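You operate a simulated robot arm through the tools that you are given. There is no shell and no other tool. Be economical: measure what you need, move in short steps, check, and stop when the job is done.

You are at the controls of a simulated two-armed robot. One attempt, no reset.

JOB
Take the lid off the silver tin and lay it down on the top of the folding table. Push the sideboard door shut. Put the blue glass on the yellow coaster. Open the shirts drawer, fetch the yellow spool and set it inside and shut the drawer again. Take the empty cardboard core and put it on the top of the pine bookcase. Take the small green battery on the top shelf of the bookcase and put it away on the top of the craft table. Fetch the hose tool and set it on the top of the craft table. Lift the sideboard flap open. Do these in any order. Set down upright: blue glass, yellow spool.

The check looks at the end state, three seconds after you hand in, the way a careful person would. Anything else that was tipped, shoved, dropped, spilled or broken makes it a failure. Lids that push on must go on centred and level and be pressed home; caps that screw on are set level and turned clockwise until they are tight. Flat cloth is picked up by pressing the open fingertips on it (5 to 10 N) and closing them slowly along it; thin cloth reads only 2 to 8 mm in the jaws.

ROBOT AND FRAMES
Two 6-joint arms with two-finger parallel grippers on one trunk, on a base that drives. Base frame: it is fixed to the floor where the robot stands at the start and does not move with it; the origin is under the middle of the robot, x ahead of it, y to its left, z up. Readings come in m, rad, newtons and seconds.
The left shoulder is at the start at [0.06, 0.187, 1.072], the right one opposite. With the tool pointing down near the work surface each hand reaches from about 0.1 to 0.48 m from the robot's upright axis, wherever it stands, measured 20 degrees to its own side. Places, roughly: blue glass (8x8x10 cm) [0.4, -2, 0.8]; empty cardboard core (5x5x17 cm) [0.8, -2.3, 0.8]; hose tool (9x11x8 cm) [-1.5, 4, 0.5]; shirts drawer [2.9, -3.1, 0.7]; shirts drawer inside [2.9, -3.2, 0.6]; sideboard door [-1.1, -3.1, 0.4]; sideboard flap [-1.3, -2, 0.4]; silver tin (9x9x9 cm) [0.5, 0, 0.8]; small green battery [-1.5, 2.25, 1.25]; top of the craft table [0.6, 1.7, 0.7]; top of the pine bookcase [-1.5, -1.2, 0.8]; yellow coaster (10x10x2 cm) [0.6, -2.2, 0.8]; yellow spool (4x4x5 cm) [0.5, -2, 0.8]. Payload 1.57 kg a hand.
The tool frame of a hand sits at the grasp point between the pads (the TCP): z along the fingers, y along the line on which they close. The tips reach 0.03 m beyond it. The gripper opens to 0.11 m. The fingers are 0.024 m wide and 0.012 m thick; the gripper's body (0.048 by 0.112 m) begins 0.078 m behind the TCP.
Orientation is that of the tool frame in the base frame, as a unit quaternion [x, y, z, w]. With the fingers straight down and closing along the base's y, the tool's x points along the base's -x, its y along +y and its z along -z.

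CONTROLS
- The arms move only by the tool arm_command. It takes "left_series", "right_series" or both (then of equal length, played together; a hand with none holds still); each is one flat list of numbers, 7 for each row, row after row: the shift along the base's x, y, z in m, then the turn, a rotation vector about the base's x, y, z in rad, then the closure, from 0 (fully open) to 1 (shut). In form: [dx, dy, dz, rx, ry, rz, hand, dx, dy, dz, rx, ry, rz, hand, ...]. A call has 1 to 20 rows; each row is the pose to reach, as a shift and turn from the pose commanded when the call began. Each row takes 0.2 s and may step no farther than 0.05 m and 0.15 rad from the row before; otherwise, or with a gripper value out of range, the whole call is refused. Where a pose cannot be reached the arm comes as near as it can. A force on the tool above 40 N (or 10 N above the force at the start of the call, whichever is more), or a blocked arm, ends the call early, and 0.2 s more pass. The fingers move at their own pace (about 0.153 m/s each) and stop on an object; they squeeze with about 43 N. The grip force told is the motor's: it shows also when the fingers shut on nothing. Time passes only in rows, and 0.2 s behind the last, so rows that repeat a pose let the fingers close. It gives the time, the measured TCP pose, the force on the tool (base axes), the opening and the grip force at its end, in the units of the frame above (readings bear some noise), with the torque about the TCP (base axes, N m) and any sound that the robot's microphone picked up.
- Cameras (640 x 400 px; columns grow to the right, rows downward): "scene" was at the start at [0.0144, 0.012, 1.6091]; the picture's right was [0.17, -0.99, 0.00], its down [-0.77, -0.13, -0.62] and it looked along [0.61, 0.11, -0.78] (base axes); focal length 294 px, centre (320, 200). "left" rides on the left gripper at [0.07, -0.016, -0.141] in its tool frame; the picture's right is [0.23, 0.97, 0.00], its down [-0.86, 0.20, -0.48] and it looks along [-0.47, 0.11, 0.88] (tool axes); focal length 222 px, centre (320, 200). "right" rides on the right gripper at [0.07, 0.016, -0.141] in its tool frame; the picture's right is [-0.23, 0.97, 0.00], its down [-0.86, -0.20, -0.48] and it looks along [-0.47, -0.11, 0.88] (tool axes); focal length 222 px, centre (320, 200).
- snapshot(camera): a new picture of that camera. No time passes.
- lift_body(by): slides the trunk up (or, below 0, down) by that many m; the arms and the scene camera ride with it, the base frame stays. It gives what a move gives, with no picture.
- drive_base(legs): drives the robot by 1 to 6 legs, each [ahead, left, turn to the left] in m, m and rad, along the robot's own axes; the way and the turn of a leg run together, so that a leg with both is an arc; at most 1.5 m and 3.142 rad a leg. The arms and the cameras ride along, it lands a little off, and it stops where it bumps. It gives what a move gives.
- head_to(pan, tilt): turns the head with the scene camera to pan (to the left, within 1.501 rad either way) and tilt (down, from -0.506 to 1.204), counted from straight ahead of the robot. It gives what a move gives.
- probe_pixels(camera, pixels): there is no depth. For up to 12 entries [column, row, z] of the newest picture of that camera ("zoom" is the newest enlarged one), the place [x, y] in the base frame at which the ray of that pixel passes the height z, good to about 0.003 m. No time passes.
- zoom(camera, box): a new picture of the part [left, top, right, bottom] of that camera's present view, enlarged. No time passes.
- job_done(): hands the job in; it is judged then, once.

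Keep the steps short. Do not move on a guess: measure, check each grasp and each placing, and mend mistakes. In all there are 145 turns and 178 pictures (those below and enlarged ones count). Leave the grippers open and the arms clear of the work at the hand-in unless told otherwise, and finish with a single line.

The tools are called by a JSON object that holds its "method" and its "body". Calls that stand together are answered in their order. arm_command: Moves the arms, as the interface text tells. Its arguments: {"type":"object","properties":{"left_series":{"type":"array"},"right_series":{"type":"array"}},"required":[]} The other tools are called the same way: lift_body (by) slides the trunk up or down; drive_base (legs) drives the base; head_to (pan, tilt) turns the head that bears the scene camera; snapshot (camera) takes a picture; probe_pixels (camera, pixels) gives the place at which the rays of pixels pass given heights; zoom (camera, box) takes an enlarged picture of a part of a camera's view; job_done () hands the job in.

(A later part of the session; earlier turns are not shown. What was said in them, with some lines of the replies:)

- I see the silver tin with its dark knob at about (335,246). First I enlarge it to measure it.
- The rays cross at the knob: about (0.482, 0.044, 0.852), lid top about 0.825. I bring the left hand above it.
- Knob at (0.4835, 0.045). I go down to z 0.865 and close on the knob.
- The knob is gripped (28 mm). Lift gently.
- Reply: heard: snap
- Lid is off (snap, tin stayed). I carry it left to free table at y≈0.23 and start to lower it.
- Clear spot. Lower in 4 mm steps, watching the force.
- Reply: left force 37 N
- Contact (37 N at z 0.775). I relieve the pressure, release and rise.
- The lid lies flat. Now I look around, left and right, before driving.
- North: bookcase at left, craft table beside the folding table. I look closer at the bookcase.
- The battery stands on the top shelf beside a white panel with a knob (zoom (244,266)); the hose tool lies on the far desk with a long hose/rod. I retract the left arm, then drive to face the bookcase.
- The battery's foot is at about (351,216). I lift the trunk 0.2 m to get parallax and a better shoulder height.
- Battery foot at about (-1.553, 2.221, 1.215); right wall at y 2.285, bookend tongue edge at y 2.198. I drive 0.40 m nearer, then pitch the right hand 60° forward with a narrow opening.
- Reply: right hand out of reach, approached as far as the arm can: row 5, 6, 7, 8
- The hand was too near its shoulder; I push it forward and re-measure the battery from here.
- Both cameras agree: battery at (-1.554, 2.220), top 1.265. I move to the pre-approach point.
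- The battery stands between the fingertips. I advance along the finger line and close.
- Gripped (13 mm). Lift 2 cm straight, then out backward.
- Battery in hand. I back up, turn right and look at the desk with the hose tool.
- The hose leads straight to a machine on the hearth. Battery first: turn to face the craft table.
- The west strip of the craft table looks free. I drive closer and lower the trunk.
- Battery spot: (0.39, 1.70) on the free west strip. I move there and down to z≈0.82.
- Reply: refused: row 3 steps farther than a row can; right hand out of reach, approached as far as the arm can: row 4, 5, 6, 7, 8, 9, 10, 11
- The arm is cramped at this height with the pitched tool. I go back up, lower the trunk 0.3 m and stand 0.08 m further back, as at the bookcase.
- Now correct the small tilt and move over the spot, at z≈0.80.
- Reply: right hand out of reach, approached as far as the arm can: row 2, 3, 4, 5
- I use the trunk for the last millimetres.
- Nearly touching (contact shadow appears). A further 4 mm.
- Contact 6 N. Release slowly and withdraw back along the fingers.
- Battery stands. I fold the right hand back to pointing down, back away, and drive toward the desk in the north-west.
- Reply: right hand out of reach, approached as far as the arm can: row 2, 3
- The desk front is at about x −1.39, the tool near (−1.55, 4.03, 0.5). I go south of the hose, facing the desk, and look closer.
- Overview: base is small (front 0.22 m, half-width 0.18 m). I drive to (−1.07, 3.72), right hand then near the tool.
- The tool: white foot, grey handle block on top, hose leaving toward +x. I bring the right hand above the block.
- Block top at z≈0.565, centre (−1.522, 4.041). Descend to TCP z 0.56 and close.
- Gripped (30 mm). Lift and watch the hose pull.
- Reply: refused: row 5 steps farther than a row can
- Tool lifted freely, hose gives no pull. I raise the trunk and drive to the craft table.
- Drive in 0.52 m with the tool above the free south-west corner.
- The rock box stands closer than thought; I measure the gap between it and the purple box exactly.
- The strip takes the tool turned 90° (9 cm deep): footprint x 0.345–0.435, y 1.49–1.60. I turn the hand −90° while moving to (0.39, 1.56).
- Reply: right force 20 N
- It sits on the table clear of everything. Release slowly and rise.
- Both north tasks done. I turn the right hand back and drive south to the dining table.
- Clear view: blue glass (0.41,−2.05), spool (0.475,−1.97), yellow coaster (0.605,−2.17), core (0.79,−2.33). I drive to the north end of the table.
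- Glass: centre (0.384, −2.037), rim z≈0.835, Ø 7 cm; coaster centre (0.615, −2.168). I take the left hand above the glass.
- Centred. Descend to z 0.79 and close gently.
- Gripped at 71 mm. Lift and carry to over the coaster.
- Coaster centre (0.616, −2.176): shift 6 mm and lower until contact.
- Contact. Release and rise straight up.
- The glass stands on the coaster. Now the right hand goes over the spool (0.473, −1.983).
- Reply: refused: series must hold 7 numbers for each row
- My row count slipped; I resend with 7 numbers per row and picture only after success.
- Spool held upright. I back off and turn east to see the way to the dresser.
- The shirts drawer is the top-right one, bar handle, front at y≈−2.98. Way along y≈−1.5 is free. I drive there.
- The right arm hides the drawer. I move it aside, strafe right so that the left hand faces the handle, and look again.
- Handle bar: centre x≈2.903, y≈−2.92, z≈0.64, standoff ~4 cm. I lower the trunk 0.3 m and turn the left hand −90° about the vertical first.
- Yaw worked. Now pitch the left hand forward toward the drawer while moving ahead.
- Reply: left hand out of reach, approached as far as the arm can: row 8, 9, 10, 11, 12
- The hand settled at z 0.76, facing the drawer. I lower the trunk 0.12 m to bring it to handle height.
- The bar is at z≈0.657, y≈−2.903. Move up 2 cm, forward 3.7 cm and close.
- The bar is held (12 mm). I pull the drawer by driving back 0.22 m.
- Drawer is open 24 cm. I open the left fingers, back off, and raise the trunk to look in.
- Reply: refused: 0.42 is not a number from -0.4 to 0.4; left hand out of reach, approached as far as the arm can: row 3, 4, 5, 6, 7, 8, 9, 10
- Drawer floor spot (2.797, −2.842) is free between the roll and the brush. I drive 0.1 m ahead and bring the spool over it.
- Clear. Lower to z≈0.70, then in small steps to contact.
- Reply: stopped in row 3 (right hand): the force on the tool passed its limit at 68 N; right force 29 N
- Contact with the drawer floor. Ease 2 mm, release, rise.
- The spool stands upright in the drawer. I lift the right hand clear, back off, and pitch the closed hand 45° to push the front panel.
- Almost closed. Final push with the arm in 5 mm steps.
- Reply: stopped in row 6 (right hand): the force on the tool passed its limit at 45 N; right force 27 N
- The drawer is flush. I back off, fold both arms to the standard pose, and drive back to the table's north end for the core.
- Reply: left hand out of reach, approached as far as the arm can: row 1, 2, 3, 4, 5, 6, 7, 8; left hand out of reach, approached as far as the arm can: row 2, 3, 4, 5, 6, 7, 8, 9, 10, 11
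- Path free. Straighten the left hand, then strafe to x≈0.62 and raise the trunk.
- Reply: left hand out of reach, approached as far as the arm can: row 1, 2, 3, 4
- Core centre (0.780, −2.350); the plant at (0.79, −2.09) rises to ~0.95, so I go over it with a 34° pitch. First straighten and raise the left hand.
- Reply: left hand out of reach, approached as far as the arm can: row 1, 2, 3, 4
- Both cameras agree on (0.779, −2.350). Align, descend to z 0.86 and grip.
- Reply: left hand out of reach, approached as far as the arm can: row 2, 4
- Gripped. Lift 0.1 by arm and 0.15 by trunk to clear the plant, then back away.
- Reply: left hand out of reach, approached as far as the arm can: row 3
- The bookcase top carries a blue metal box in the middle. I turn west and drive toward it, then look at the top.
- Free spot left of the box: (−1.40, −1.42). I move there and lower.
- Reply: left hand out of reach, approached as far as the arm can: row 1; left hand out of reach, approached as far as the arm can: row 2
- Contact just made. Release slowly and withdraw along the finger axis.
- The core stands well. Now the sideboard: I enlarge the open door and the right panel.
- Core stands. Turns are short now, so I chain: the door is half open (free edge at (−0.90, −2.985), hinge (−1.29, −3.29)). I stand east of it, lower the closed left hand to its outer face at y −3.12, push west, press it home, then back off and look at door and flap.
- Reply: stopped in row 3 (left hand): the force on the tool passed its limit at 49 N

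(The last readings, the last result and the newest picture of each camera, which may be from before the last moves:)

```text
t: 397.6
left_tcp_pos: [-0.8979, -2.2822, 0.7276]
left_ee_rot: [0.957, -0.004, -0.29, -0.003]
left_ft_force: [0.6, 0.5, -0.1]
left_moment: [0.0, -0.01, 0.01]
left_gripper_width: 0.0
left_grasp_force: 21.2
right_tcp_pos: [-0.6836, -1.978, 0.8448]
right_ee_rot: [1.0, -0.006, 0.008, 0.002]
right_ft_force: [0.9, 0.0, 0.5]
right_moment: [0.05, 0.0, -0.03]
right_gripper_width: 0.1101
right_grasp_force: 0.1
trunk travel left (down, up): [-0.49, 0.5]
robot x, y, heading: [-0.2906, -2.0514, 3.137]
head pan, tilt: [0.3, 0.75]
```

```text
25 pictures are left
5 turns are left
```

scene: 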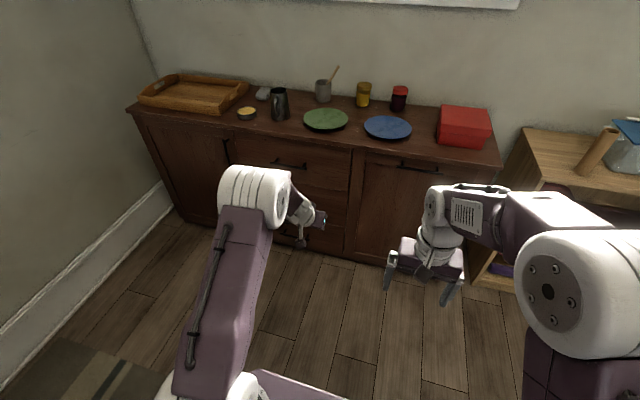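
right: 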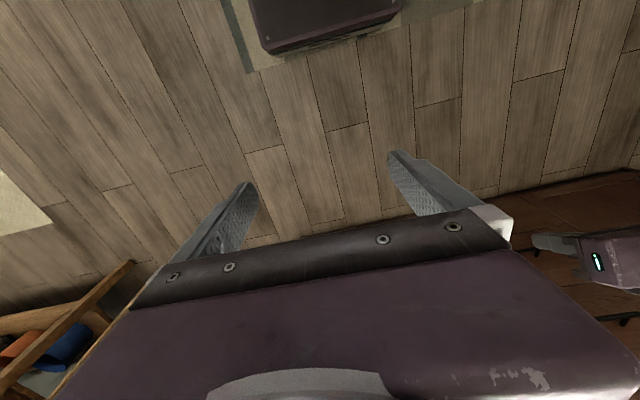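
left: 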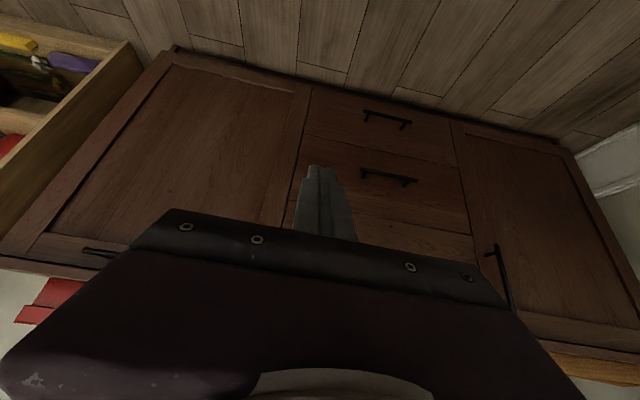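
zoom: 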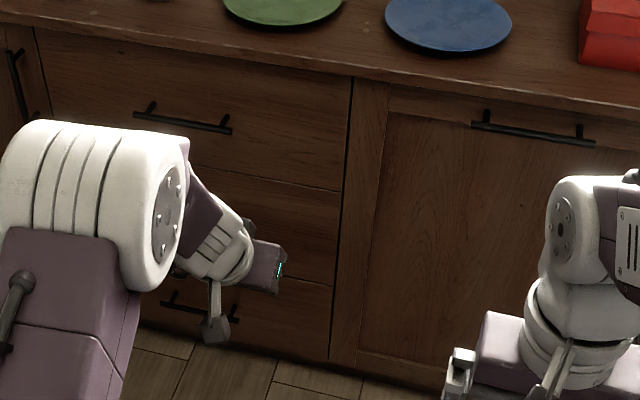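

The door is shut. Five turns left: I probe the flap's bar handle from both views, and at once bring the left hand into the bar-grip orientation used at the drawer, beside the handle.

{"method": "probe_pixels", "body": {"camera": "scene", "pixels": [[442, 173.5, 0.64], [442, 173.5, 0.68], [442, 173.5, 0.72], [442, 173.5, 0.76], [398, 166.5, 0.64], [398, 166.5, 0.68], [398, 166.5, 0.72], [398, 166.5, 0.76], [352, 150, 0.75], [345, 255, 0.05]]}}

{"method": "probe_pixels", "body": {"camera": "left", "pixels": [[84, 251, 0.64], [84, 251, 0.68], [84, 251, 0.72], [84, 251, 0.76], [170, 50, 0.05], [312, 90, 0.05], [390, 178, 0.3], [390, 178, 0.4]]}}

{"method": "lift_body", "body": {"by": -0.16}}

{"method": "drive_base", "body": {"legs": [[0, -0.27, 0]]}}

{"method": "arm_command", "body": {"left_series": [0, 0.01, 0.03, -0.1098, 0.0499, -0.0752, 0.8, 0, 0.02, 0.06, -0.2195, 0.0998, -0.1503, 0.6, 0, 0.03, 0.09, -0.3293, 0.1496, -0.2255, 0.4, 0, 0.04, 0.11, -0.439, 0.1995, -0.3007, 0.2, -0.005, 0.05, 0.125, -0.5488, 0.2494, -0.3758, 0, -0.01, 0.055, 0.135, -0.6585, 0.2993, -0.451, 0, -0.015, 0.058, 0.14, -0.7683, 0.3491, -0.5262, 0, -0.02, 0.058, 0.14, -0.878, 0.399, -0.6013, 0, -0.025, 0.058, 0.14, -0.9878, 0.4489, -0.6765, 0, -0.03, 0.058, 0.14, -1.0975, 0.4988, -0.7517, 0, -0.035, 0.058, 0.14, -1.2073, 0.5486, -0.8268, 0, -0.04, 0.058, 0.14, -1.317, 0.5985, -0.902, 0, -0.04, 0.058, 0.14, -1.317, 0.5985, -0.902, 0]}}

{"method": "head_to", "body": {"pan": 0.1, "tilt": 0.7}}

{"method": "snapshot", "body": {"camera": "scene"}}

{"method": "snapshot", "body": {"camera": "left"}}

```text
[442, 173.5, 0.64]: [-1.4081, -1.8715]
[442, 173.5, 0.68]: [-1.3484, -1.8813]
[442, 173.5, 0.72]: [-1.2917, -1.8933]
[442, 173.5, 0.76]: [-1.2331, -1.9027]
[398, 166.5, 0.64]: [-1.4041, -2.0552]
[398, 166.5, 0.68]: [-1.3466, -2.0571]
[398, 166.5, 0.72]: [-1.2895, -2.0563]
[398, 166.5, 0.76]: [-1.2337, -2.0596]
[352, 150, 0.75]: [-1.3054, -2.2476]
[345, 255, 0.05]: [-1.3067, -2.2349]
```

```text
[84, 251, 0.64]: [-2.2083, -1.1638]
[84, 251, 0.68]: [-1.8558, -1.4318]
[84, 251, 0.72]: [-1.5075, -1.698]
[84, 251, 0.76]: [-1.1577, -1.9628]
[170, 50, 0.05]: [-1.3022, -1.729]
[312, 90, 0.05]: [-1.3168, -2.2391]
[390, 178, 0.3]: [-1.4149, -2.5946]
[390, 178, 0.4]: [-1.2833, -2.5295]
```

```text
t: 399.5
left_tcp_pos: [-0.8977, -2.2827, 0.5669]
left_ee_rot: [0.957, -0.004, -0.291, -0.003]
left_ft_force: [0.3, 0.6, 0.1]
left_moment: [0.01, 0.0, -0.01]
left_gripper_width: 0.0
left_grasp_force: 22.0
right_tcp_pos: [-0.6816, -1.9782, 0.6848]
right_ee_rot: [1.0, -0.007, 0.007, 0.002]
right_ft_force: [0.0, 0.4, 0.3]
right_moment: [-0.01, 0.0, -0.01]
right_gripper_width: 0.1102
right_grasp_force: 0.1
trunk travel left (down, up): [-0.33, 0.66]
robot x, y, heading: [-0.289, -2.0556, 3.138]
head pan, tilt: [0.3, 0.75]
```

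```text
t: 401.4
left_tcp_pos: [-0.8963, -2.0083, 0.5668]
left_ee_rot: [0.957, -0.004, -0.289, -0.003]
left_ft_force: [0.3, 1.2, 0.2]
left_moment: [-0.02, -0.02, -0.03]
left_gripper_width: 0.0003
left_grasp_force: 20.9
right_tcp_pos: [-0.6822, -1.705, 0.6848]
right_ee_rot: [1.0, -0.006, 0.007, 0.003]
right_ft_force: [0.6, 0.4, 0.1]
right_moment: [-0.02, -0.01, -0.01]
right_gripper_width: 0.1099
right_grasp_force: 0.1
trunk travel left (down, up): [-0.33, 0.66]
robot x, y, heading: [-0.2821, -1.7791, 3.138]
head pan, tilt: [0.3, 0.75]
```

```text
t: 404.2
left_tcp_pos: [-0.9371, -1.9507, 0.7075]
left_ee_rot: [-0.553, 0.554, 0.44, -0.441]
left_ft_force: [0.6, 0.6, -0.6]
left_moment: [0.0, -0.01, 0.04]
left_gripper_width: 0.1098
left_grasp_force: 0.0
right_tcp_pos: [-0.6801, -1.7037, 0.6844]
right_ee_rot: [1.0, -0.005, 0.007, 0.002]
right_ft_force: [0.1, 0.6, 1.0]
right_moment: [0.01, -0.02, 0.02]
right_gripper_width: 0.11
right_grasp_force: 0.1
trunk travel left (down, up): [-0.33, 0.66]
robot x, y, heading: [-0.288, -1.7796, 3.14]
head pan, tilt: [0.3, 0.75]
```

```text
t: 404.9
left_tcp_pos: [-0.9367, -1.9504, 0.7076]
left_ee_rot: [0.553, -0.552, -0.441, 0.441]
left_ft_force: [0.2, 0.7, -0.1]
left_moment: [0.04, -0.01, 0.02]
left_gripper_width: 0.1101
left_grasp_force: 0.0
right_tcp_pos: [-0.6811, -1.7048, 0.6856]
right_ee_rot: [1.0, -0.006, 0.006, 0.002]
right_ft_force: [0.5, 0.4, 0.6]
right_moment: [-0.02, -0.03, -0.01]
right_gripper_width: 0.1102
right_grasp_force: 0.1
trunk travel left (down, up): [-0.33, 0.66]
robot x, y, heading: [-0.2833, -1.7807, 3.136]
head pan, tilt: [0.099, 0.7]
```

```text
24 pictures are left
```

scene: 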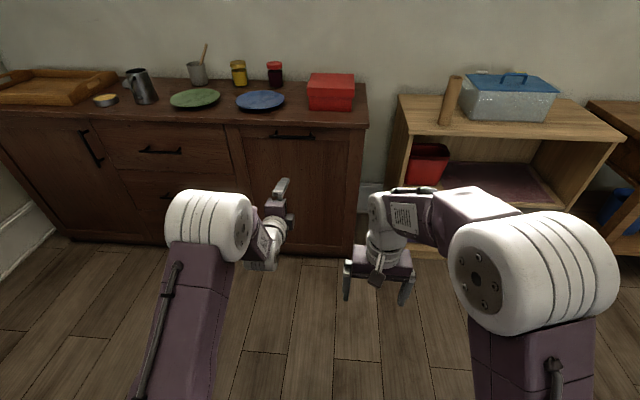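

```text
23 pictures are left
4 turns are left
```

left: 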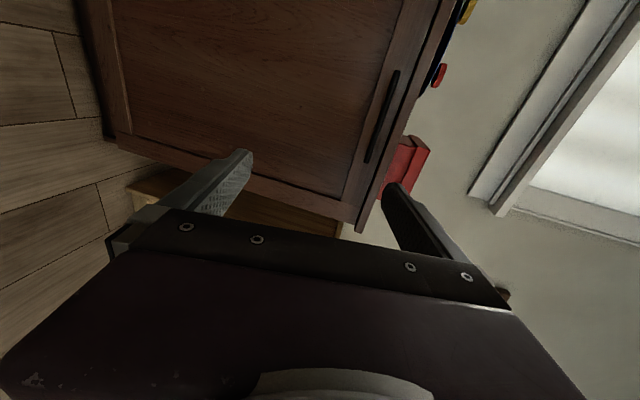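

Handle bar triangulated: centre y ≈ −1.98, x −1.248, z 0.750, hinge at the bottom. I approach with a narrow opening under the counter edge, grip, pull the flap out along its arc, release, slip out sideways and look.

{"method": "arm_command", "body": {"left_series": [0, 0, 0, 0, 0, 0, 0.4, 0, 0, 0, 0, 0, 0, 0.66, 0, 0, 0, 0, 0, 0, 0.66]}}

{"method": "lift_body", "body": {"by": 0.042}}

{"method": "drive_base", "body": {"legs": [[0.2, 0, 0], [0.095, 0, 0]]}}

{"method": "arm_command", "body": {"left_series": [0, 0, 0, 0, 0, 0, 0.8, 0, 0, 0, 0, 0, 0, 1, 0, 0, 0, 0, 0, 0, 1, 0, 0, 0, 0, 0, 0, 1]}}

{"method": "zoom", "body": {"camera": "left", "box": [0, 0, 639, 399]}}

{"method": "drive_base", "body": {"legs": [[-0.04, 0, 0]]}}

{"method": "lift_body", "body": {"by": -0.005}}

{"method": "drive_base", "body": {"legs": [[-0.04, 0, 0]]}}

{"method": "lift_body", "body": {"by": -0.007}}

{"method": "drive_base", "body": {"legs": [[-0.04, 0, 0]]}}

{"method": "lift_body", "body": {"by": -0.01}}

{"method": "drive_base", "body": {"legs": [[-0.04, 0, 0]]}}

{"method": "lift_body", "body": {"by": -0.012}}

{"method": "drive_base", "body": {"legs": [[-0.04, 0, 0]]}}

{"method": "lift_body", "body": {"by": -0.015}}

{"method": "drive_base", "body": {"legs": [[-0.04, 0, 0]]}}

{"method": "lift_body", "body": {"by": -0.018}}

{"method": "head_to", "body": {"pan": 0.1, "tilt": 0.8}}

{"method": "snapshot", "body": {"camera": "scene"}}

{"method": "snapshot", "body": {"camera": "left"}}

```text
t: 405.7
left_tcp_pos: [-0.9357, -1.9514, 0.707]
left_ee_rot: [0.554, -0.553, -0.441, 0.44]
left_ft_force: [-0.6, 0.0, 0.4]
left_moment: [0.07, 0.02, -0.03]
left_gripper_width: 0.0373
left_grasp_force: 0.0
right_tcp_pos: [-0.6804, -1.7042, 0.6851]
right_ee_rot: [1.0, -0.006, 0.007, 0.002]
right_ft_force: [-0.6, 0.6, 0.2]
right_moment: [-0.02, 0.04, 0.02]
right_gripper_width: 0.1099
right_grasp_force: 0.0
trunk travel left (down, up): [-0.33, 0.66]
robot x, y, heading: [-0.287, -1.7803, 3.136]
head pan, tilt: [0.099, 0.7]
```

```text
t: 406.6
left_tcp_pos: [-0.9358, -1.9512, 0.748]
left_ee_rot: [0.554, -0.553, -0.44, 0.44]
left_ft_force: [0.2, -0.3, 0.4]
left_moment: [-0.01, 0.01, -0.03]
left_gripper_width: 0.0372
left_grasp_force: 0.0
right_tcp_pos: [-0.6817, -1.7053, 0.727]
right_ee_rot: [1.0, -0.005, 0.007, 0.002]
right_ft_force: [-0.7, -0.1, -0.7]
right_moment: [-0.02, -0.01, -0.01]
right_gripper_width: 0.1102
right_grasp_force: 0.1
trunk travel left (down, up): [-0.372, 0.618]
robot x, y, heading: [-0.2829, -1.784, 3.135]
head pan, tilt: [0.099, 0.7]
```

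```text
t: 408.9
left_tcp_pos: [-1.2324, -1.9484, 0.7486]
left_ee_rot: [-0.553, 0.553, 0.441, -0.439]
left_ft_force: [-0.4, 0.0, -0.4]
left_moment: [-0.01, 0.03, -0.02]
left_gripper_width: 0.0376
left_grasp_force: 0.0
right_tcp_pos: [-0.9784, -1.7028, 0.7265]
right_ee_rot: [1.0, -0.006, 0.007, 0.002]
right_ft_force: [-0.7, -1.0, -0.4]
right_moment: [-0.01, -0.08, 0.01]
right_gripper_width: 0.1101
right_grasp_force: 0.0
trunk travel left (down, up): [-0.372, 0.618]
robot x, y, heading: [-0.5825, -1.7816, 3.139]
head pan, tilt: [0.099, 0.7]
```

```text
t: 409.9
left_tcp_pos: [-1.2322, -1.9482, 0.7533]
left_ee_rot: [0.552, -0.552, -0.443, 0.441]
left_ft_force: [-3.7, -2.0, 15.9]
left_moment: [0.28, 0.43, -0.25]
left_gripper_width: 0.0119
left_grasp_force: 28.8
right_tcp_pos: [-0.9738, -1.7026, 0.7277]
right_ee_rot: [1.0, -0.006, 0.005, 0.003]
right_ft_force: [-0.3, 0.6, -0.1]
right_moment: [0.01, 0.0, 0.01]
right_gripper_width: 0.11
right_grasp_force: 0.1
trunk travel left (down, up): [-0.372, 0.618]
robot x, y, heading: [-0.5817, -1.7778, 3.135]
head pan, tilt: [0.099, 0.7]
```

```text
1.00 times, centred on (320, 200) of left (not enlarged: the box is as wide or as high as the picture)
```

zoom: 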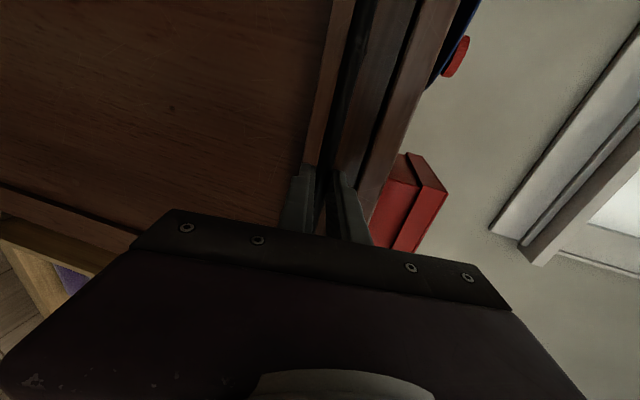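

```text
t: 410.8
left_tcp_pos: [-1.1921, -1.9484, 0.7488]
left_ee_rot: [-0.553, 0.554, 0.44, -0.44]
left_ft_force: [-4.3, 3.5, 5.7]
left_moment: [0.29, 0.25, -0.03]
left_gripper_width: 0.0119
left_grasp_force: 29.3
right_tcp_pos: [-0.9369, -1.7019, 0.7271]
right_ee_rot: [1.0, -0.006, 0.007, 0.002]
right_ft_force: [-0.2, 0.7, 0.1]
right_moment: [-0.02, 0.0, 0.02]
right_gripper_width: 0.11
right_grasp_force: 0.0
trunk travel left (down, up): [-0.372, 0.618]
robot x, y, heading: [-0.5389, -1.7793, 3.137]
head pan, tilt: [0.099, 0.7]
```

```text
t: 411.3
left_tcp_pos: [-1.1921, -1.9484, 0.7488]
left_ee_rot: [-0.551, 0.552, 0.443, -0.443]
left_ft_force: [-3.0, -1.0, 18.3]
left_moment: [0.3, 0.5, -0.34]
left_gripper_width: 0.0116
left_grasp_force: 28.8
right_tcp_pos: [-0.9363, -1.702, 0.7232]
right_ee_rot: [1.0, -0.007, 0.007, 0.002]
right_ft_force: [-0.7, 0.2, -0.2]
right_moment: [0.03, -0.02, -0.02]
right_gripper_width: 0.11
right_grasp_force: 0.0
trunk travel left (down, up): [-0.367, 0.623]
robot x, y, heading: [-0.5409, -1.776, 3.131]
head pan, tilt: [0.099, 0.7]
```

```text
t: 412.2
left_tcp_pos: [-1.152, -1.9482, 0.7439]
left_ee_rot: [-0.552, 0.555, 0.441, -0.439]
left_ft_force: [-1.9, 6.0, 3.5]
left_moment: [0.73, 0.13, -0.08]
left_gripper_width: 0.0119
left_grasp_force: 28.5
right_tcp_pos: [-0.8966, -1.7032, 0.7215]
right_ee_rot: [1.0, -0.006, 0.007, 0.003]
right_ft_force: [0.0, 0.0, -0.1]
right_moment: [-0.05, -0.01, -0.01]
right_gripper_width: 0.1097
right_grasp_force: 0.2
trunk travel left (down, up): [-0.367, 0.623]
robot x, y, heading: [-0.5016, -1.7734, 3.137]
head pan, tilt: [0.099, 0.7]
```

```text
t: 412.8
left_tcp_pos: [-1.151, -1.9473, 0.7427]
left_ee_rot: [-0.55, 0.551, 0.445, -0.442]
left_ft_force: [-0.9, -0.6, 24.4]
left_moment: [0.76, 0.61, -0.15]
left_gripper_width: 0.0115
left_grasp_force: 29.3
right_tcp_pos: [-0.8941, -1.7022, 0.7167]
right_ee_rot: [1.0, -0.007, 0.006, 0.003]
right_ft_force: [0.5, -0.1, -1.0]
right_moment: [-0.02, -0.01, 0.0]
right_gripper_width: 0.1101
right_grasp_force: 0.0
trunk travel left (down, up): [-0.36, 0.63]
robot x, y, heading: [-0.5013, -1.7794, 3.136]
head pan, tilt: [0.099, 0.7]
```

```text
t: 413.6
left_tcp_pos: [-1.1114, -1.9478, 0.7356]
left_ee_rot: [-0.553, 0.555, 0.441, -0.438]
left_ft_force: [-2.1, 5.7, 2.3]
left_moment: [0.75, 0.06, -0.07]
left_gripper_width: 0.0117
left_grasp_force: 28.9
right_tcp_pos: [-0.8566, -1.7025, 0.7148]
right_ee_rot: [1.0, -0.006, 0.007, 0.003]
right_ft_force: [1.1, -0.3, 0.7]
right_moment: [0.0, -0.02, 0.01]
right_gripper_width: 0.1103
right_grasp_force: 0.1
trunk travel left (down, up): [-0.36, 0.63]
robot x, y, heading: [-0.4589, -1.7774, 3.132]
head pan, tilt: [0.099, 0.7]
```

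```text
t: 414.2
left_tcp_pos: [-1.1113, -1.948, 0.7343]
left_ee_rot: [-0.549, 0.551, 0.446, -0.444]
left_ft_force: [3.6, -1.5, 32.5]
left_moment: [0.8, 0.71, -0.28]
left_gripper_width: 0.0117
left_grasp_force: 29.4
right_tcp_pos: [-0.8531, -1.7027, 0.7062]
right_ee_rot: [1.0, -0.006, 0.005, 0.002]
right_ft_force: [-0.2, -0.3, -0.2]
right_moment: [-0.01, -0.03, -0.03]
right_gripper_width: 0.1102
right_grasp_force: 0.1
trunk travel left (down, up): [-0.35, 0.64]
robot x, y, heading: [-0.4604, -1.7808, 3.133]
head pan, tilt: [0.099, 0.7]
```

```text
t: 415.1
left_tcp_pos: [-1.0698, -1.9466, 0.7243]
left_ee_rot: [-0.554, 0.557, 0.439, -0.437]
left_ft_force: [0.1, 5.4, 3.0]
left_moment: [0.76, 0.06, -0.14]
left_gripper_width: 0.0114
left_grasp_force: 29.3
right_tcp_pos: [-0.8155, -1.7033, 0.7061]
right_ee_rot: [1.0, -0.007, 0.006, 0.003]
right_ft_force: [-0.4, -0.3, 0.7]
right_moment: [0.02, 0.03, -0.03]
right_gripper_width: 0.11
right_grasp_force: 0.1
trunk travel left (down, up): [-0.35, 0.64]
robot x, y, heading: [-0.4208, -1.7835, 3.133]
head pan, tilt: [0.099, 0.7]
```

```text
t: 415.9
left_tcp_pos: [-1.0736, -1.9464, 0.7239]
left_ee_rot: [-0.547, 0.549, 0.449, -0.445]
left_ft_force: [-0.5, 1.0, 15.4]
left_moment: [0.78, 0.41, 0.0]
left_gripper_width: 0.0115
left_grasp_force: 29.1
right_tcp_pos: [-0.8149, -1.7028, 0.6942]
right_ee_rot: [1.0, -0.005, 0.006, 0.002]
right_ft_force: [-0.8, 0.1, -0.9]
right_moment: [-0.05, 0.01, 0.0]
right_gripper_width: 0.1098
right_grasp_force: 0.1
trunk travel left (down, up): [-0.339, 0.651]
robot x, y, heading: [-0.4204, -1.7768, 3.136]
head pan, tilt: [0.099, 0.7]
stopped: the force on the tool passed its limit at 41 N (the readings are from after the stop); the commanded pose is now the measured one
```

```text
t: 416.8
left_tcp_pos: [-1.0345, -1.9463, 0.7114]
left_ee_rot: [-0.552, 0.556, 0.441, -0.438]
left_ft_force: [-5.3, 8.5, -25.2]
left_moment: [0.51, -0.48, -0.35]
left_gripper_width: 0.0116
left_grasp_force: 28.6
right_tcp_pos: [-0.7787, -1.7031, 0.6919]
right_ee_rot: [1.0, -0.007, 0.009, 0.002]
right_ft_force: [0.0, -0.3, 0.2]
right_moment: [-0.02, -0.01, -0.02]
right_gripper_width: 0.1096
right_grasp_force: 0.1
trunk travel left (down, up): [-0.339, 0.651]
robot x, y, heading: [-0.3803, -1.7773, 3.131]
head pan, tilt: [0.099, 0.7]
```

```text
t: 417.4
left_tcp_pos: [-1.0303, -1.9466, 0.7095]
left_ee_rot: [-0.548, 0.55, 0.447, -0.444]
left_ft_force: [8.6, -1.2, 34.7]
left_moment: [0.41, 0.66, -0.29]
left_gripper_width: 0.0118
left_grasp_force: 28.9
right_tcp_pos: [-0.7711, -1.7027, 0.6819]
right_ee_rot: [1.0, -0.006, 0.004, 0.002]
right_ft_force: [-0.8, -0.1, 0.0]
right_moment: [0.01, 0.01, -0.02]
right_gripper_width: 0.1101
right_grasp_force: 0.1
trunk travel left (down, up): [-0.324, 0.666]
robot x, y, heading: [-0.3812, -1.781, 3.136]
head pan, tilt: [0.099, 0.7]
```

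```text
t: 418.3
left_tcp_pos: [-0.9923, -1.9455, 0.6946]
left_ee_rot: [-0.553, 0.558, 0.44, -0.435]
left_ft_force: [-1.8, 6.7, -15.9]
left_moment: [0.58, -0.3, 0.27]
left_gripper_width: 0.0116
left_grasp_force: 28.8
right_tcp_pos: [-0.7367, -1.7029, 0.6772]
right_ee_rot: [1.0, -0.007, 0.008, 0.002]
right_ft_force: [0.2, 0.7, 0.8]
right_moment: [-0.03, -0.01, -0.01]
right_gripper_width: 0.11
right_grasp_force: 0.0
trunk travel left (down, up): [-0.324, 0.666]
robot x, y, heading: [-0.3388, -1.7807, 3.13]
head pan, tilt: [0.099, 0.7]
```

```text
t: 418.9
left_tcp_pos: [-0.9932, -1.9462, 0.6947]
left_ee_rot: [-0.545, 0.549, 0.451, -0.446]
left_ft_force: [3.2, 0.8, 18.9]
left_moment: [0.27, 0.43, -0.01]
left_gripper_width: 0.012
left_grasp_force: 28.5
right_tcp_pos: [-0.7351, -1.7032, 0.6627]
right_ee_rot: [1.0, -0.007, 0.006, 0.003]
right_ft_force: [0.4, 0.1, -0.7]
right_moment: [-0.01, -0.04, -0.02]
right_gripper_width: 0.1099
right_grasp_force: 0.0
trunk travel left (down, up): [-0.306, 0.684]
robot x, y, heading: [-0.34, -1.7782, 3.136]
head pan, tilt: [0.099, 0.7]
stopped: the force on the tool passed its limit at 42 N (the readings are from after the stop); the commanded pose is now the measured one
```

```text
t: 419.6
left_tcp_pos: [-0.9908, -1.9461, 0.6933]
left_ee_rot: [-0.546, 0.549, 0.451, -0.445]
left_ft_force: [8.2, 0.0, 28.0]
left_moment: [0.5, 0.57, -0.23]
left_gripper_width: 0.0117
left_grasp_force: 29.2
right_tcp_pos: [-0.7324, -1.7016, 0.6625]
right_ee_rot: [1.0, -0.007, 0.004, 0.003]
right_ft_force: [-0.4, -0.1, -0.3]
right_moment: [0.03, 0.01, 0.0]
right_gripper_width: 0.1104
right_grasp_force: 0.1
trunk travel left (down, up): [-0.306, 0.684]
robot x, y, heading: [-0.3411, -1.784, 3.134]
head pan, tilt: [0.099, 0.799]
```

```text
21 pictures are left
```

scene: 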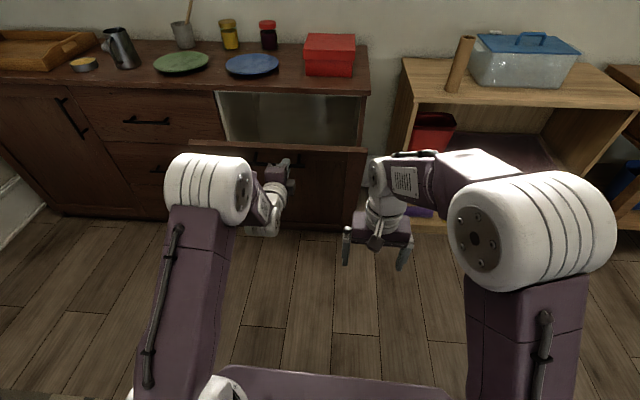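

```text
20 pictures are left
3 turns are left
```

left: 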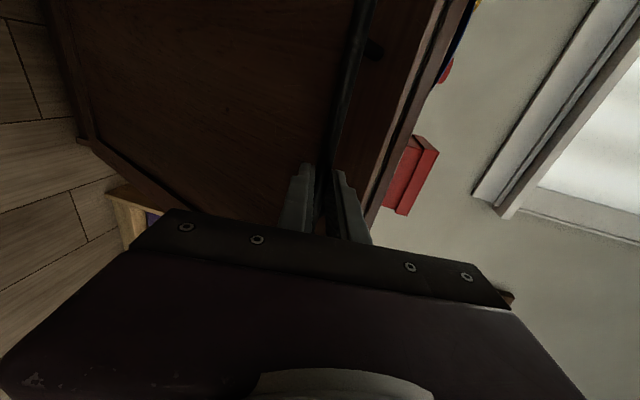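

The flap swings out on a bottom hinge (now ~21° open). I release, go over its edge with the left hand pitched down inside, and draw it down along the arc, lowering before each pull; then rise clear and look.

{"method": "arm_command", "body": {"left_series": [0, 0, 0, 0, 0, 0, 0.85, 0, 0, 0, 0, 0, 0, 0.7, 0, 0, 0, 0, 0, 0, 0.6, 0, 0, 0, 0, 0, 0, 0.6]}}

{"method": "drive_base", "body": {"legs": [[-0.08, 0, 0]]}}

{"method": "lift_body", "body": {"by": 0.4}}

{"method": "drive_base", "body": {"legs": [[0, -0.12, 0]]}}

{"method": "arm_command", "body": {"left_series": [0, 0, -0.01, 0.1098, -0.0499, 0.0752, 1, 0, 0, -0.02, 0.2195, -0.0998, 0.1503, 1, 0, 0, -0.03, 0.3293, -0.1496, 0.2255, 1, 0, 0, -0.04, 0.439, -0.1995, 0.3007, 1, 0, 0, -0.05, 0.5488, -0.2494, 0.3758, 1, 0, 0, -0.06, 0.6585, -0.2993, 0.451, 1, 0, 0, -0.07, 0.7683, -0.3491, 0.5262, 1, 0, 0, -0.08, 0.878, -0.399, 0.6013, 1, 0, 0, -0.09, 0.9878, -0.4489, 0.6765, 1, 0, 0, -0.1, 1.0975, -0.4988, 0.7517, 1, 0, 0, -0.11, 1.2073, -0.5486, 0.8268, 1, 0, 0, -0.12, 1.317, -0.5985, 0.902, 1, 0, 0, -0.16, 1.317, -0.5985, 0.902, 1, 0, 0, -0.2, 1.317, -0.5985, 0.902, 1, 0, 0, -0.24, 1.317, -0.5985, 0.902, 1, 0, 0, -0.28, 1.317, -0.5985, 0.902, 1, 0, 0, -0.31, 1.317, -0.5985, 0.902, 1, 0, 0, -0.31, 1.317, -0.5985, 0.902, 1]}}

{"method": "lift_body", "body": {"by": 0.08}}

{"method": "drive_base", "body": {"legs": [[0.193, 0, 0]]}}

{"method": "snapshot", "body": {"camera": "scene"}}

{"method": "lift_body", "body": {"by": -0.208}}

{"method": "drive_base", "body": {"legs": [[-0.15, 0, 0]]}}

{"method": "lift_body", "body": {"by": -0.066}}

{"method": "drive_base", "body": {"legs": [[-0.094, 0, 0]]}}

{"method": "lift_body", "body": {"by": -0.082}}

{"method": "drive_base", "body": {"legs": [[-0.082, 0, 0]]}}

{"method": "lift_body", "body": {"by": -0.094}}

{"method": "drive_base", "body": {"legs": [[-0.066, 0, 0]]}}

{"method": "lift_body", "body": {"by": -0.104}}

{"method": "drive_base", "body": {"legs": [[-0.048, 0, 0]]}}

{"method": "lift_body", "body": {"by": -0.08}}

{"method": "lift_body", "body": {"by": -0.06}}

```text
t: 420.6
left_tcp_pos: [-0.9931, -1.9473, 0.6866]
left_ee_rot: [-0.548, 0.552, 0.446, -0.442]
left_ft_force: [0.2, 0.5, 0.8]
left_moment: [-0.02, -0.02, 0.02]
left_gripper_width: 0.0441
left_grasp_force: 0.1
right_tcp_pos: [-0.735, -1.7034, 0.6603]
right_ee_rot: [1.0, -0.007, 0.007, 0.002]
right_ft_force: [-0.1, 0.2, 0.3]
right_moment: [-0.01, -0.01, 0.0]
right_gripper_width: 0.1099
right_grasp_force: 0.1
trunk travel left (down, up): [-0.306, 0.684]
robot x, y, heading: [-0.3412, -1.7781, 3.137]
head pan, tilt: [0.099, 0.799]
```

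```text
t: 421.6
left_tcp_pos: [-0.9127, -1.9478, 0.6884]
left_ee_rot: [-0.548, 0.551, 0.447, -0.443]
left_ft_force: [0.4, -0.9, 0.5]
left_moment: [0.03, -0.03, 0.0]
left_gripper_width: 0.0439
left_grasp_force: 0.0
right_tcp_pos: [-0.6551, -1.705, 0.6616]
right_ee_rot: [1.0, -0.007, 0.007, 0.001]
right_ft_force: [-0.1, 0.1, 0.1]
right_moment: [-0.03, 0.05, 0.0]
right_gripper_width: 0.1103
right_grasp_force: 0.1
trunk travel left (down, up): [-0.306, 0.684]
robot x, y, heading: [-0.2637, -1.7785, 3.139]
head pan, tilt: [0.099, 0.799]
```

```text
t: 425.5
left_tcp_pos: [-0.9125, -1.9463, 1.0874]
left_ee_rot: [-0.548, 0.552, 0.446, -0.442]
left_ft_force: [0.0, 0.5, 0.3]
left_moment: [-0.03, -0.01, -0.02]
left_gripper_width: 0.0441
left_grasp_force: 0.1
right_tcp_pos: [-0.6556, -1.704, 1.0622]
right_ee_rot: [1.0, -0.006, 0.006, 0.002]
right_ft_force: [0.1, -0.4, 0.2]
right_moment: [0.05, 0.01, 0.01]
right_gripper_width: 0.1099
right_grasp_force: 0.1
trunk travel left (down, up): [-0.706, 0.284]
robot x, y, heading: [-0.2584, -1.7791, 3.135]
head pan, tilt: [0.099, 0.799]
```

```text
t: 426.7
left_tcp_pos: [-0.9119, -1.8293, 1.0875]
left_ee_rot: [-0.549, 0.552, 0.446, -0.442]
left_ft_force: [-0.5, 0.5, -0.2]
left_moment: [-0.01, 0.02, -0.01]
left_gripper_width: 0.0441
left_grasp_force: 0.0
right_tcp_pos: [-0.6555, -1.5858, 1.0601]
right_ee_rot: [1.0, -0.006, 0.007, 0.001]
right_ft_force: [-0.3, -0.3, -0.6]
right_moment: [-0.01, -0.02, 0.03]
right_gripper_width: 0.11
right_grasp_force: 0.1
trunk travel left (down, up): [-0.706, 0.284]
robot x, y, heading: [-0.2619, -1.662, 3.133]
head pan, tilt: [0.099, 0.799]
```

```text
t: 430.5
left_tcp_pos: [-0.9119, -1.8277, 0.7782]
left_ee_rot: [0.956, -0.001, -0.294, 0.004]
left_ft_force: [0.5, -0.1, -0.5]
left_moment: [-0.02, 0.02, -0.01]
left_gripper_width: 0.0
left_grasp_force: 21.5
left hand out of reach, approached as far as the arm can: row 12
right_tcp_pos: [-0.6544, -1.585, 1.0612]
right_ee_rot: [1.0, -0.007, 0.007, 0.002]
right_ft_force: [0.2, 0.4, 0.1]
right_moment: [0.01, 0.03, -0.01]
right_gripper_width: 0.1101
right_grasp_force: 0.1
trunk travel left (down, up): [-0.706, 0.284]
robot x, y, heading: [-0.2583, -1.6589, 3.137]
head pan, tilt: [0.099, 0.799]
```

```text
t: 431.7
left_tcp_pos: [-0.9123, -1.8283, 0.8565]
left_ee_rot: [0.956, -0.001, -0.294, 0.005]
left_ft_force: [0.6, 0.1, 0.7]
left_moment: [0.01, -0.01, -0.01]
left_gripper_width: 0.0
left_grasp_force: 21.4
right_tcp_pos: [-0.6545, -1.5846, 1.1401]
right_ee_rot: [1.0, -0.007, 0.007, 0.002]
right_ft_force: [-0.4, -0.4, -0.2]
right_moment: [0.02, -0.02, -0.02]
right_gripper_width: 0.1102
right_grasp_force: 0.1
trunk travel left (down, up): [-0.786, 0.204]
robot x, y, heading: [-0.2615, -1.66, 3.135]
head pan, tilt: [0.099, 0.799]
```

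```text
t: 433.2
left_tcp_pos: [-1.1041, -1.827, 0.8591]
left_ee_rot: [0.956, -0.002, -0.294, 0.004]
left_ft_force: [0.6, 0.3, 0.5]
left_moment: [0.03, -0.01, 0.03]
left_gripper_width: 0.0003
left_grasp_force: 21.8
right_tcp_pos: [-0.8472, -1.5836, 1.1429]
right_ee_rot: [1.0, -0.007, 0.007, 0.002]
right_ft_force: [-0.1, -0.4, -0.9]
right_moment: [0.0, 0.0, 0.05]
right_gripper_width: 0.1099
right_grasp_force: 0.1
trunk travel left (down, up): [-0.786, 0.204]
robot x, y, heading: [-0.4503, -1.6616, 3.142]
head pan, tilt: [0.099, 0.799]
```

```text
19 pictures are left
```

scene: 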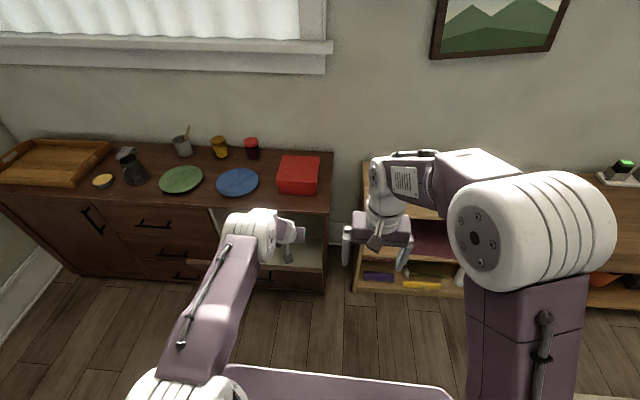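

```text
t: 435.0
left_tcp_pos: [-1.1081, -1.8281, 0.6815]
left_ee_rot: [0.954, -0.002, -0.299, 0.003]
left_ft_force: [7.5, -0.3, 11.7]
left_moment: [0.53, -0.4, -0.38]
left_gripper_width: 0.0003
left_grasp_force: 21.2
right_tcp_pos: [-0.8474, -1.5832, 0.959]
right_ee_rot: [1.0, -0.006, 0.007, 0.001]
right_ft_force: [-0.6, -0.1, 0.8]
right_moment: [-0.01, 0.01, 0.0]
right_gripper_width: 0.1098
right_grasp_force: 0.1
trunk travel left (down, up): [-0.604, 0.386]
robot x, y, heading: [-0.453, -1.6609, 3.137]
head pan, tilt: [0.099, 0.799]
stopped: the force on the tool passed its limit at 69 N (the readings are from after the stop); the commanded pose is now the measured one
```

```text
t: 436.4
left_tcp_pos: [-0.9589, -1.8298, 0.6792]
left_ee_rot: [0.955, -0.001, -0.298, 0.003]
left_ft_force: [0.7, -0.3, 0.3]
left_moment: [-0.02, 0.0, 0.01]
left_gripper_width: 0.0001
left_grasp_force: 21.6
right_tcp_pos: [-0.698, -1.5856, 0.9607]
right_ee_rot: [1.0, -0.005, 0.007, 0.002]
right_ft_force: [-0.5, -0.1, 0.4]
right_moment: [0.01, 0.0, -0.02]
right_gripper_width: 0.1099
right_grasp_force: 0.0
trunk travel left (down, up): [-0.604, 0.386]
robot x, y, heading: [-0.2982, -1.6588, 3.134]
head pan, tilt: [0.099, 0.799]
```

```text
t: 437.4
left_tcp_pos: [-0.9589, -1.8304, 0.6136]
left_ee_rot: [0.955, 0.001, -0.297, 0.004]
left_ft_force: [-0.5, 0.2, 1.0]
left_moment: [0.0, -0.03, 0.02]
left_gripper_width: 0.0
left_grasp_force: 21.4
right_tcp_pos: [-0.7008, -1.5857, 0.894]
right_ee_rot: [1.0, -0.005, 0.007, 0.002]
right_ft_force: [-0.3, 0.0, 0.6]
right_moment: [0.02, 0.01, 0.03]
right_gripper_width: 0.1099
right_grasp_force: 0.2
trunk travel left (down, up): [-0.538, 0.452]
robot x, y, heading: [-0.3026, -1.6651, 3.136]
head pan, tilt: [0.099, 0.799]
```

```text
t: 438.5
left_tcp_pos: [-0.865, -1.8285, 0.6151]
left_ee_rot: [0.955, -0.001, -0.298, 0.002]
left_ft_force: [-0.7, 0.9, 0.6]
left_moment: [-0.03, 0.02, 0.04]
left_gripper_width: 0.0003
left_grasp_force: 21.4
right_tcp_pos: [-0.6048, -1.586, 0.8938]
right_ee_rot: [1.0, -0.005, 0.007, 0.001]
right_ft_force: [-0.6, -0.3, 0.0]
right_moment: [0.01, 0.06, 0.01]
right_gripper_width: 0.1101
right_grasp_force: 0.1
trunk travel left (down, up): [-0.538, 0.452]
robot x, y, heading: [-0.2111, -1.6605, 3.135]
head pan, tilt: [0.099, 0.799]
```

```text
t: 439.7
left_tcp_pos: [-0.864, -1.8297, 0.5311]
left_ee_rot: [0.955, -0.002, -0.296, 0.003]
left_ft_force: [0.4, 0.1, 0.2]
left_moment: [-0.02, 0.01, 0.02]
left_gripper_width: 0.0
left_grasp_force: 21.1
right_tcp_pos: [-0.6051, -1.5851, 0.8106]
right_ee_rot: [1.0, -0.005, 0.008, 0.002]
right_ft_force: [-0.7, -0.3, 0.1]
right_moment: [0.03, 0.0, 0.01]
right_gripper_width: 0.1101
right_grasp_force: 0.1
trunk travel left (down, up): [-0.456, 0.534]
robot x, y, heading: [-0.2099, -1.6586, 3.138]
head pan, tilt: [0.099, 0.799]
```

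```text
t: 440.8
left_tcp_pos: [-0.7823, -1.8304, 0.5327]
left_ee_rot: [0.955, 0.0, -0.297, 0.003]
left_ft_force: [0.4, -0.7, 0.6]
left_moment: [0.03, 0.01, -0.01]
left_gripper_width: 0.0002
left_grasp_force: 21.1
right_tcp_pos: [-0.5226, -1.5862, 0.8122]
right_ee_rot: [1.0, -0.005, 0.007, 0.001]
right_ft_force: [-0.1, -0.9, 1.0]
right_moment: [-0.05, 0.02, -0.01]
right_gripper_width: 0.11
right_grasp_force: 0.0
trunk travel left (down, up): [-0.456, 0.534]
robot x, y, heading: [-0.1296, -1.6593, 3.135]
head pan, tilt: [0.099, 0.799]
```

```text
t: 442.1
left_tcp_pos: [-0.7823, -1.8298, 0.4367]
left_ee_rot: [0.955, -0.001, -0.296, 0.003]
left_ft_force: [0.1, 0.3, 0.3]
left_moment: [0.04, 0.01, -0.01]
left_gripper_width: 0.0
left_grasp_force: 21.5
right_tcp_pos: [-0.5231, -1.5854, 0.7177]
right_ee_rot: [1.0, -0.005, 0.008, 0.002]
right_ft_force: [0.6, -0.2, 0.3]
right_moment: [0.02, -0.01, -0.02]
right_gripper_width: 0.1099
right_grasp_force: 0.1
trunk travel left (down, up): [-0.362, 0.628]
robot x, y, heading: [-0.1304, -1.6651, 3.137]
head pan, tilt: [0.099, 0.799]
```

```text
t: 443.1
left_tcp_pos: [-0.7158, -1.8312, 0.437]
left_ee_rot: [0.955, -0.001, -0.297, 0.003]
left_ft_force: [0.7, -0.4, 0.9]
left_moment: [0.0, -0.01, -0.01]
left_gripper_width: 0.0
left_grasp_force: 21.1
right_tcp_pos: [-0.4575, -1.5865, 0.7177]
right_ee_rot: [1.0, -0.006, 0.007, 0.002]
right_ft_force: [0.7, -0.2, 0.5]
right_moment: [0.03, 0.0, 0.0]
right_gripper_width: 0.11
right_grasp_force: 0.0
trunk travel left (down, up): [-0.362, 0.628]
robot x, y, heading: [-0.064, -1.6632, 3.141]
head pan, tilt: [0.099, 0.799]
```

```text
t: 444.4
left_tcp_pos: [-0.7161, -1.8305, 0.3331]
left_ee_rot: [0.955, 0.0, -0.296, 0.004]
left_ft_force: [0.5, -0.3, 0.1]
left_moment: [0.0, -0.04, 0.01]
left_gripper_width: 0.0
left_grasp_force: 21.0
right_tcp_pos: [-0.4567, -1.5863, 0.613]
right_ee_rot: [1.0, -0.006, 0.007, 0.001]
right_ft_force: [0.0, -0.1, -0.4]
right_moment: [-0.02, 0.01, 0.03]
right_gripper_width: 0.1098
right_grasp_force: 0.0
trunk travel left (down, up): [-0.258, 0.732]
robot x, y, heading: [-0.0601, -1.6611, 3.144]
head pan, tilt: [0.099, 0.799]
```

```text
t: 445.3
left_tcp_pos: [-0.6684, -1.8299, 0.3325]
left_ee_rot: [0.955, -0.001, -0.297, 0.003]
left_ft_force: [-0.6, 0.2, 0.4]
left_moment: [0.03, 0.0, 0.01]
left_gripper_width: 0.0
left_grasp_force: 21.6
right_tcp_pos: [-0.4088, -1.5861, 0.6138]
right_ee_rot: [1.0, -0.005, 0.008, 0.001]
right_ft_force: [0.2, -0.3, -0.1]
right_moment: [0.01, 0.0, -0.01]
right_gripper_width: 0.1099
right_grasp_force: 0.0
trunk travel left (down, up): [-0.258, 0.732]
robot x, y, heading: [-0.0156, -1.6591, 3.136]
head pan, tilt: [0.099, 0.799]
```

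```text
t: 446.5
left_tcp_pos: [-0.6692, -1.8306, 0.2529]
left_ee_rot: [0.955, -0.002, -0.297, 0.003]
left_ft_force: [-0.7, 0.1, -0.2]
left_moment: [0.01, 0.0, -0.02]
left_gripper_width: 0.0002
left_grasp_force: 21.3
right_tcp_pos: [-0.4092, -1.5869, 0.5335]
right_ee_rot: [1.0, -0.005, 0.007, 0.002]
right_ft_force: [0.0, -0.1, 0.9]
right_moment: [0.01, 0.02, -0.01]
right_gripper_width: 0.1101
right_grasp_force: 0.1
trunk travel left (down, up): [-0.178, 0.812]
robot x, y, heading: [-0.0121, -1.6631, 3.137]
head pan, tilt: [0.099, 0.799]
```

```text
t: 447.5
left_tcp_pos: [-0.667, -1.83, 0.1936]
left_ee_rot: [0.955, -0.001, -0.297, 0.004]
left_ft_force: [-0.1, 0.1, -1.3]
left_moment: [-0.04, 0.01, -0.02]
left_gripper_width: 0.0
left_grasp_force: 21.5
right_tcp_pos: [-0.4093, -1.5862, 0.4722]
right_ee_rot: [1.0, -0.006, 0.007, 0.002]
right_ft_force: [0.0, 0.8, 0.2]
right_moment: [0.03, 0.0, -0.02]
right_gripper_width: 0.1099
right_grasp_force: 0.1
trunk travel left (down, up): [-0.118, 0.872]
robot x, y, heading: [-0.0151, -1.66, 3.134]
head pan, tilt: [0.099, 0.799]
```

{"method": "snapshot", "body": {"camera": "scene"}}

{"method": "snapshot", "body": {"camera": "left"}}

{"method": "snapshot", "body": {"camera": "right"}}

```text
18 pictures are left
```

scene: 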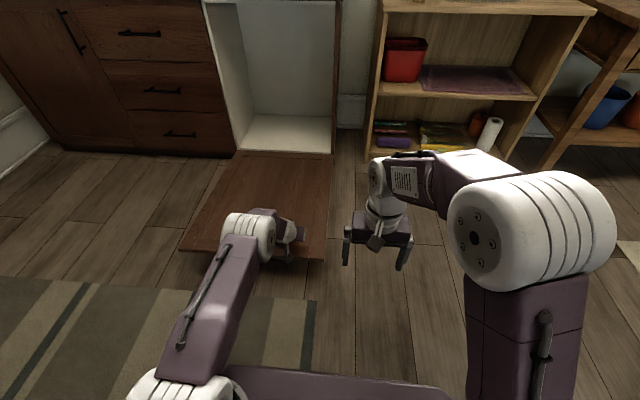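

```text
17 pictures are left
```

left: 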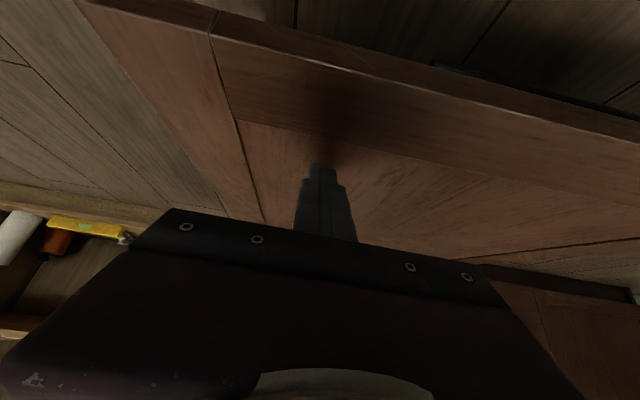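

```text
16 pictures are left
2 turns are left
```

right: 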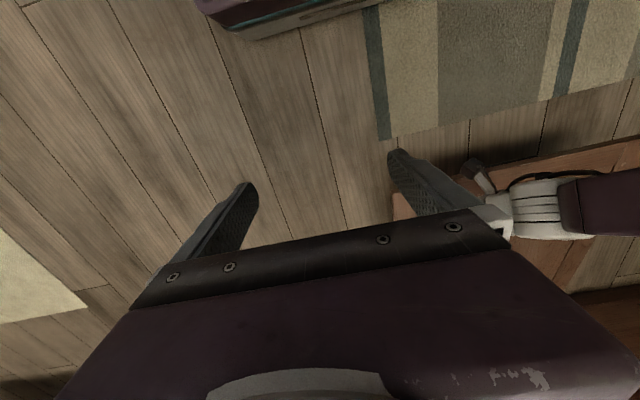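

The flap lies fully open. I raise the trunk, open the hand clear of everything, and hand in.

{"method": "lift_body", "body": {"by": 0.4}}

{"method": "lift_body", "body": {"by": 0.3}}

{"method": "arm_command", "body": {"left_series": [0, 0, 0, 0, 0, 0, 0.5, 0, 0, 0, 0, 0, 0, 0, 0, 0, 0, 0, 0, 0, 0, 0, 0, 0, 0, 0, 0, 0]}}

{"method": "job_done", "body": {}}

```text
t: 451.3
left_tcp_pos: [-0.6683, -1.8308, 0.593]
left_ee_rot: [0.955, -0.002, -0.296, 0.003]
left_ft_force: [1.0, -0.1, -0.5]
left_moment: [-0.01, -0.03, -0.02]
left_gripper_width: 0.0
left_grasp_force: 20.7
right_tcp_pos: [-0.4093, -1.5855, 0.8724]
right_ee_rot: [1.0, -0.005, 0.008, 0.002]
right_ft_force: [0.3, 0.1, 0.4]
right_moment: [0.01, 0.0, 0.01]
right_gripper_width: 0.11
right_grasp_force: 0.1
trunk travel left (down, up): [-0.518, 0.472]
robot x, y, heading: [-0.0135, -1.6592, 3.136]
head pan, tilt: [0.099, 0.799]
```

```text
t: 454.3
left_tcp_pos: [-0.6687, -1.8301, 0.8926]
left_ee_rot: [0.955, -0.001, -0.297, 0.002]
left_ft_force: [-0.4, -0.6, 1.2]
left_moment: [0.0, -0.01, 0.01]
left_gripper_width: 0.0003
left_grasp_force: 21.6
right_tcp_pos: [-0.409, -1.5867, 1.1742]
right_ee_rot: [1.0, -0.005, 0.008, 0.002]
right_ft_force: [0.4, -0.4, 0.0]
right_moment: [0.01, -0.01, -0.01]
right_gripper_width: 0.1101
right_grasp_force: 0.0
trunk travel left (down, up): [-0.818, 0.172]
robot x, y, heading: [-0.0111, -1.6626, 3.138]
head pan, tilt: [0.099, 0.799]
```

```text
t: 455.3
left_tcp_pos: [-0.6688, -1.8303, 0.8936]
left_ee_rot: [0.955, -0.001, -0.296, 0.003]
left_ft_force: [0.5, -0.5, 0.0]
left_moment: [-0.04, 0.0, 0.01]
left_gripper_width: 0.1099
left_grasp_force: 0.1
right_tcp_pos: [-0.4099, -1.5857, 1.1727]
right_ee_rot: [1.0, -0.005, 0.006, 0.002]
right_ft_force: [0.6, 0.3, 0.3]
right_moment: [-0.01, -0.03, 0.01]
right_gripper_width: 0.1098
right_grasp_force: 0.0
trunk travel left (down, up): [-0.818, 0.172]
robot x, y, heading: [-0.0152, -1.662, 3.138]
head pan, tilt: [0.099, 0.799]
```

```text
The job is handed in.
```

All eight tasks are done and handed in, with the grippers open and the arms clear; the spool was last seen upright before I shut the drawer, and the flap is hinged at the bottom, so it opened downward.
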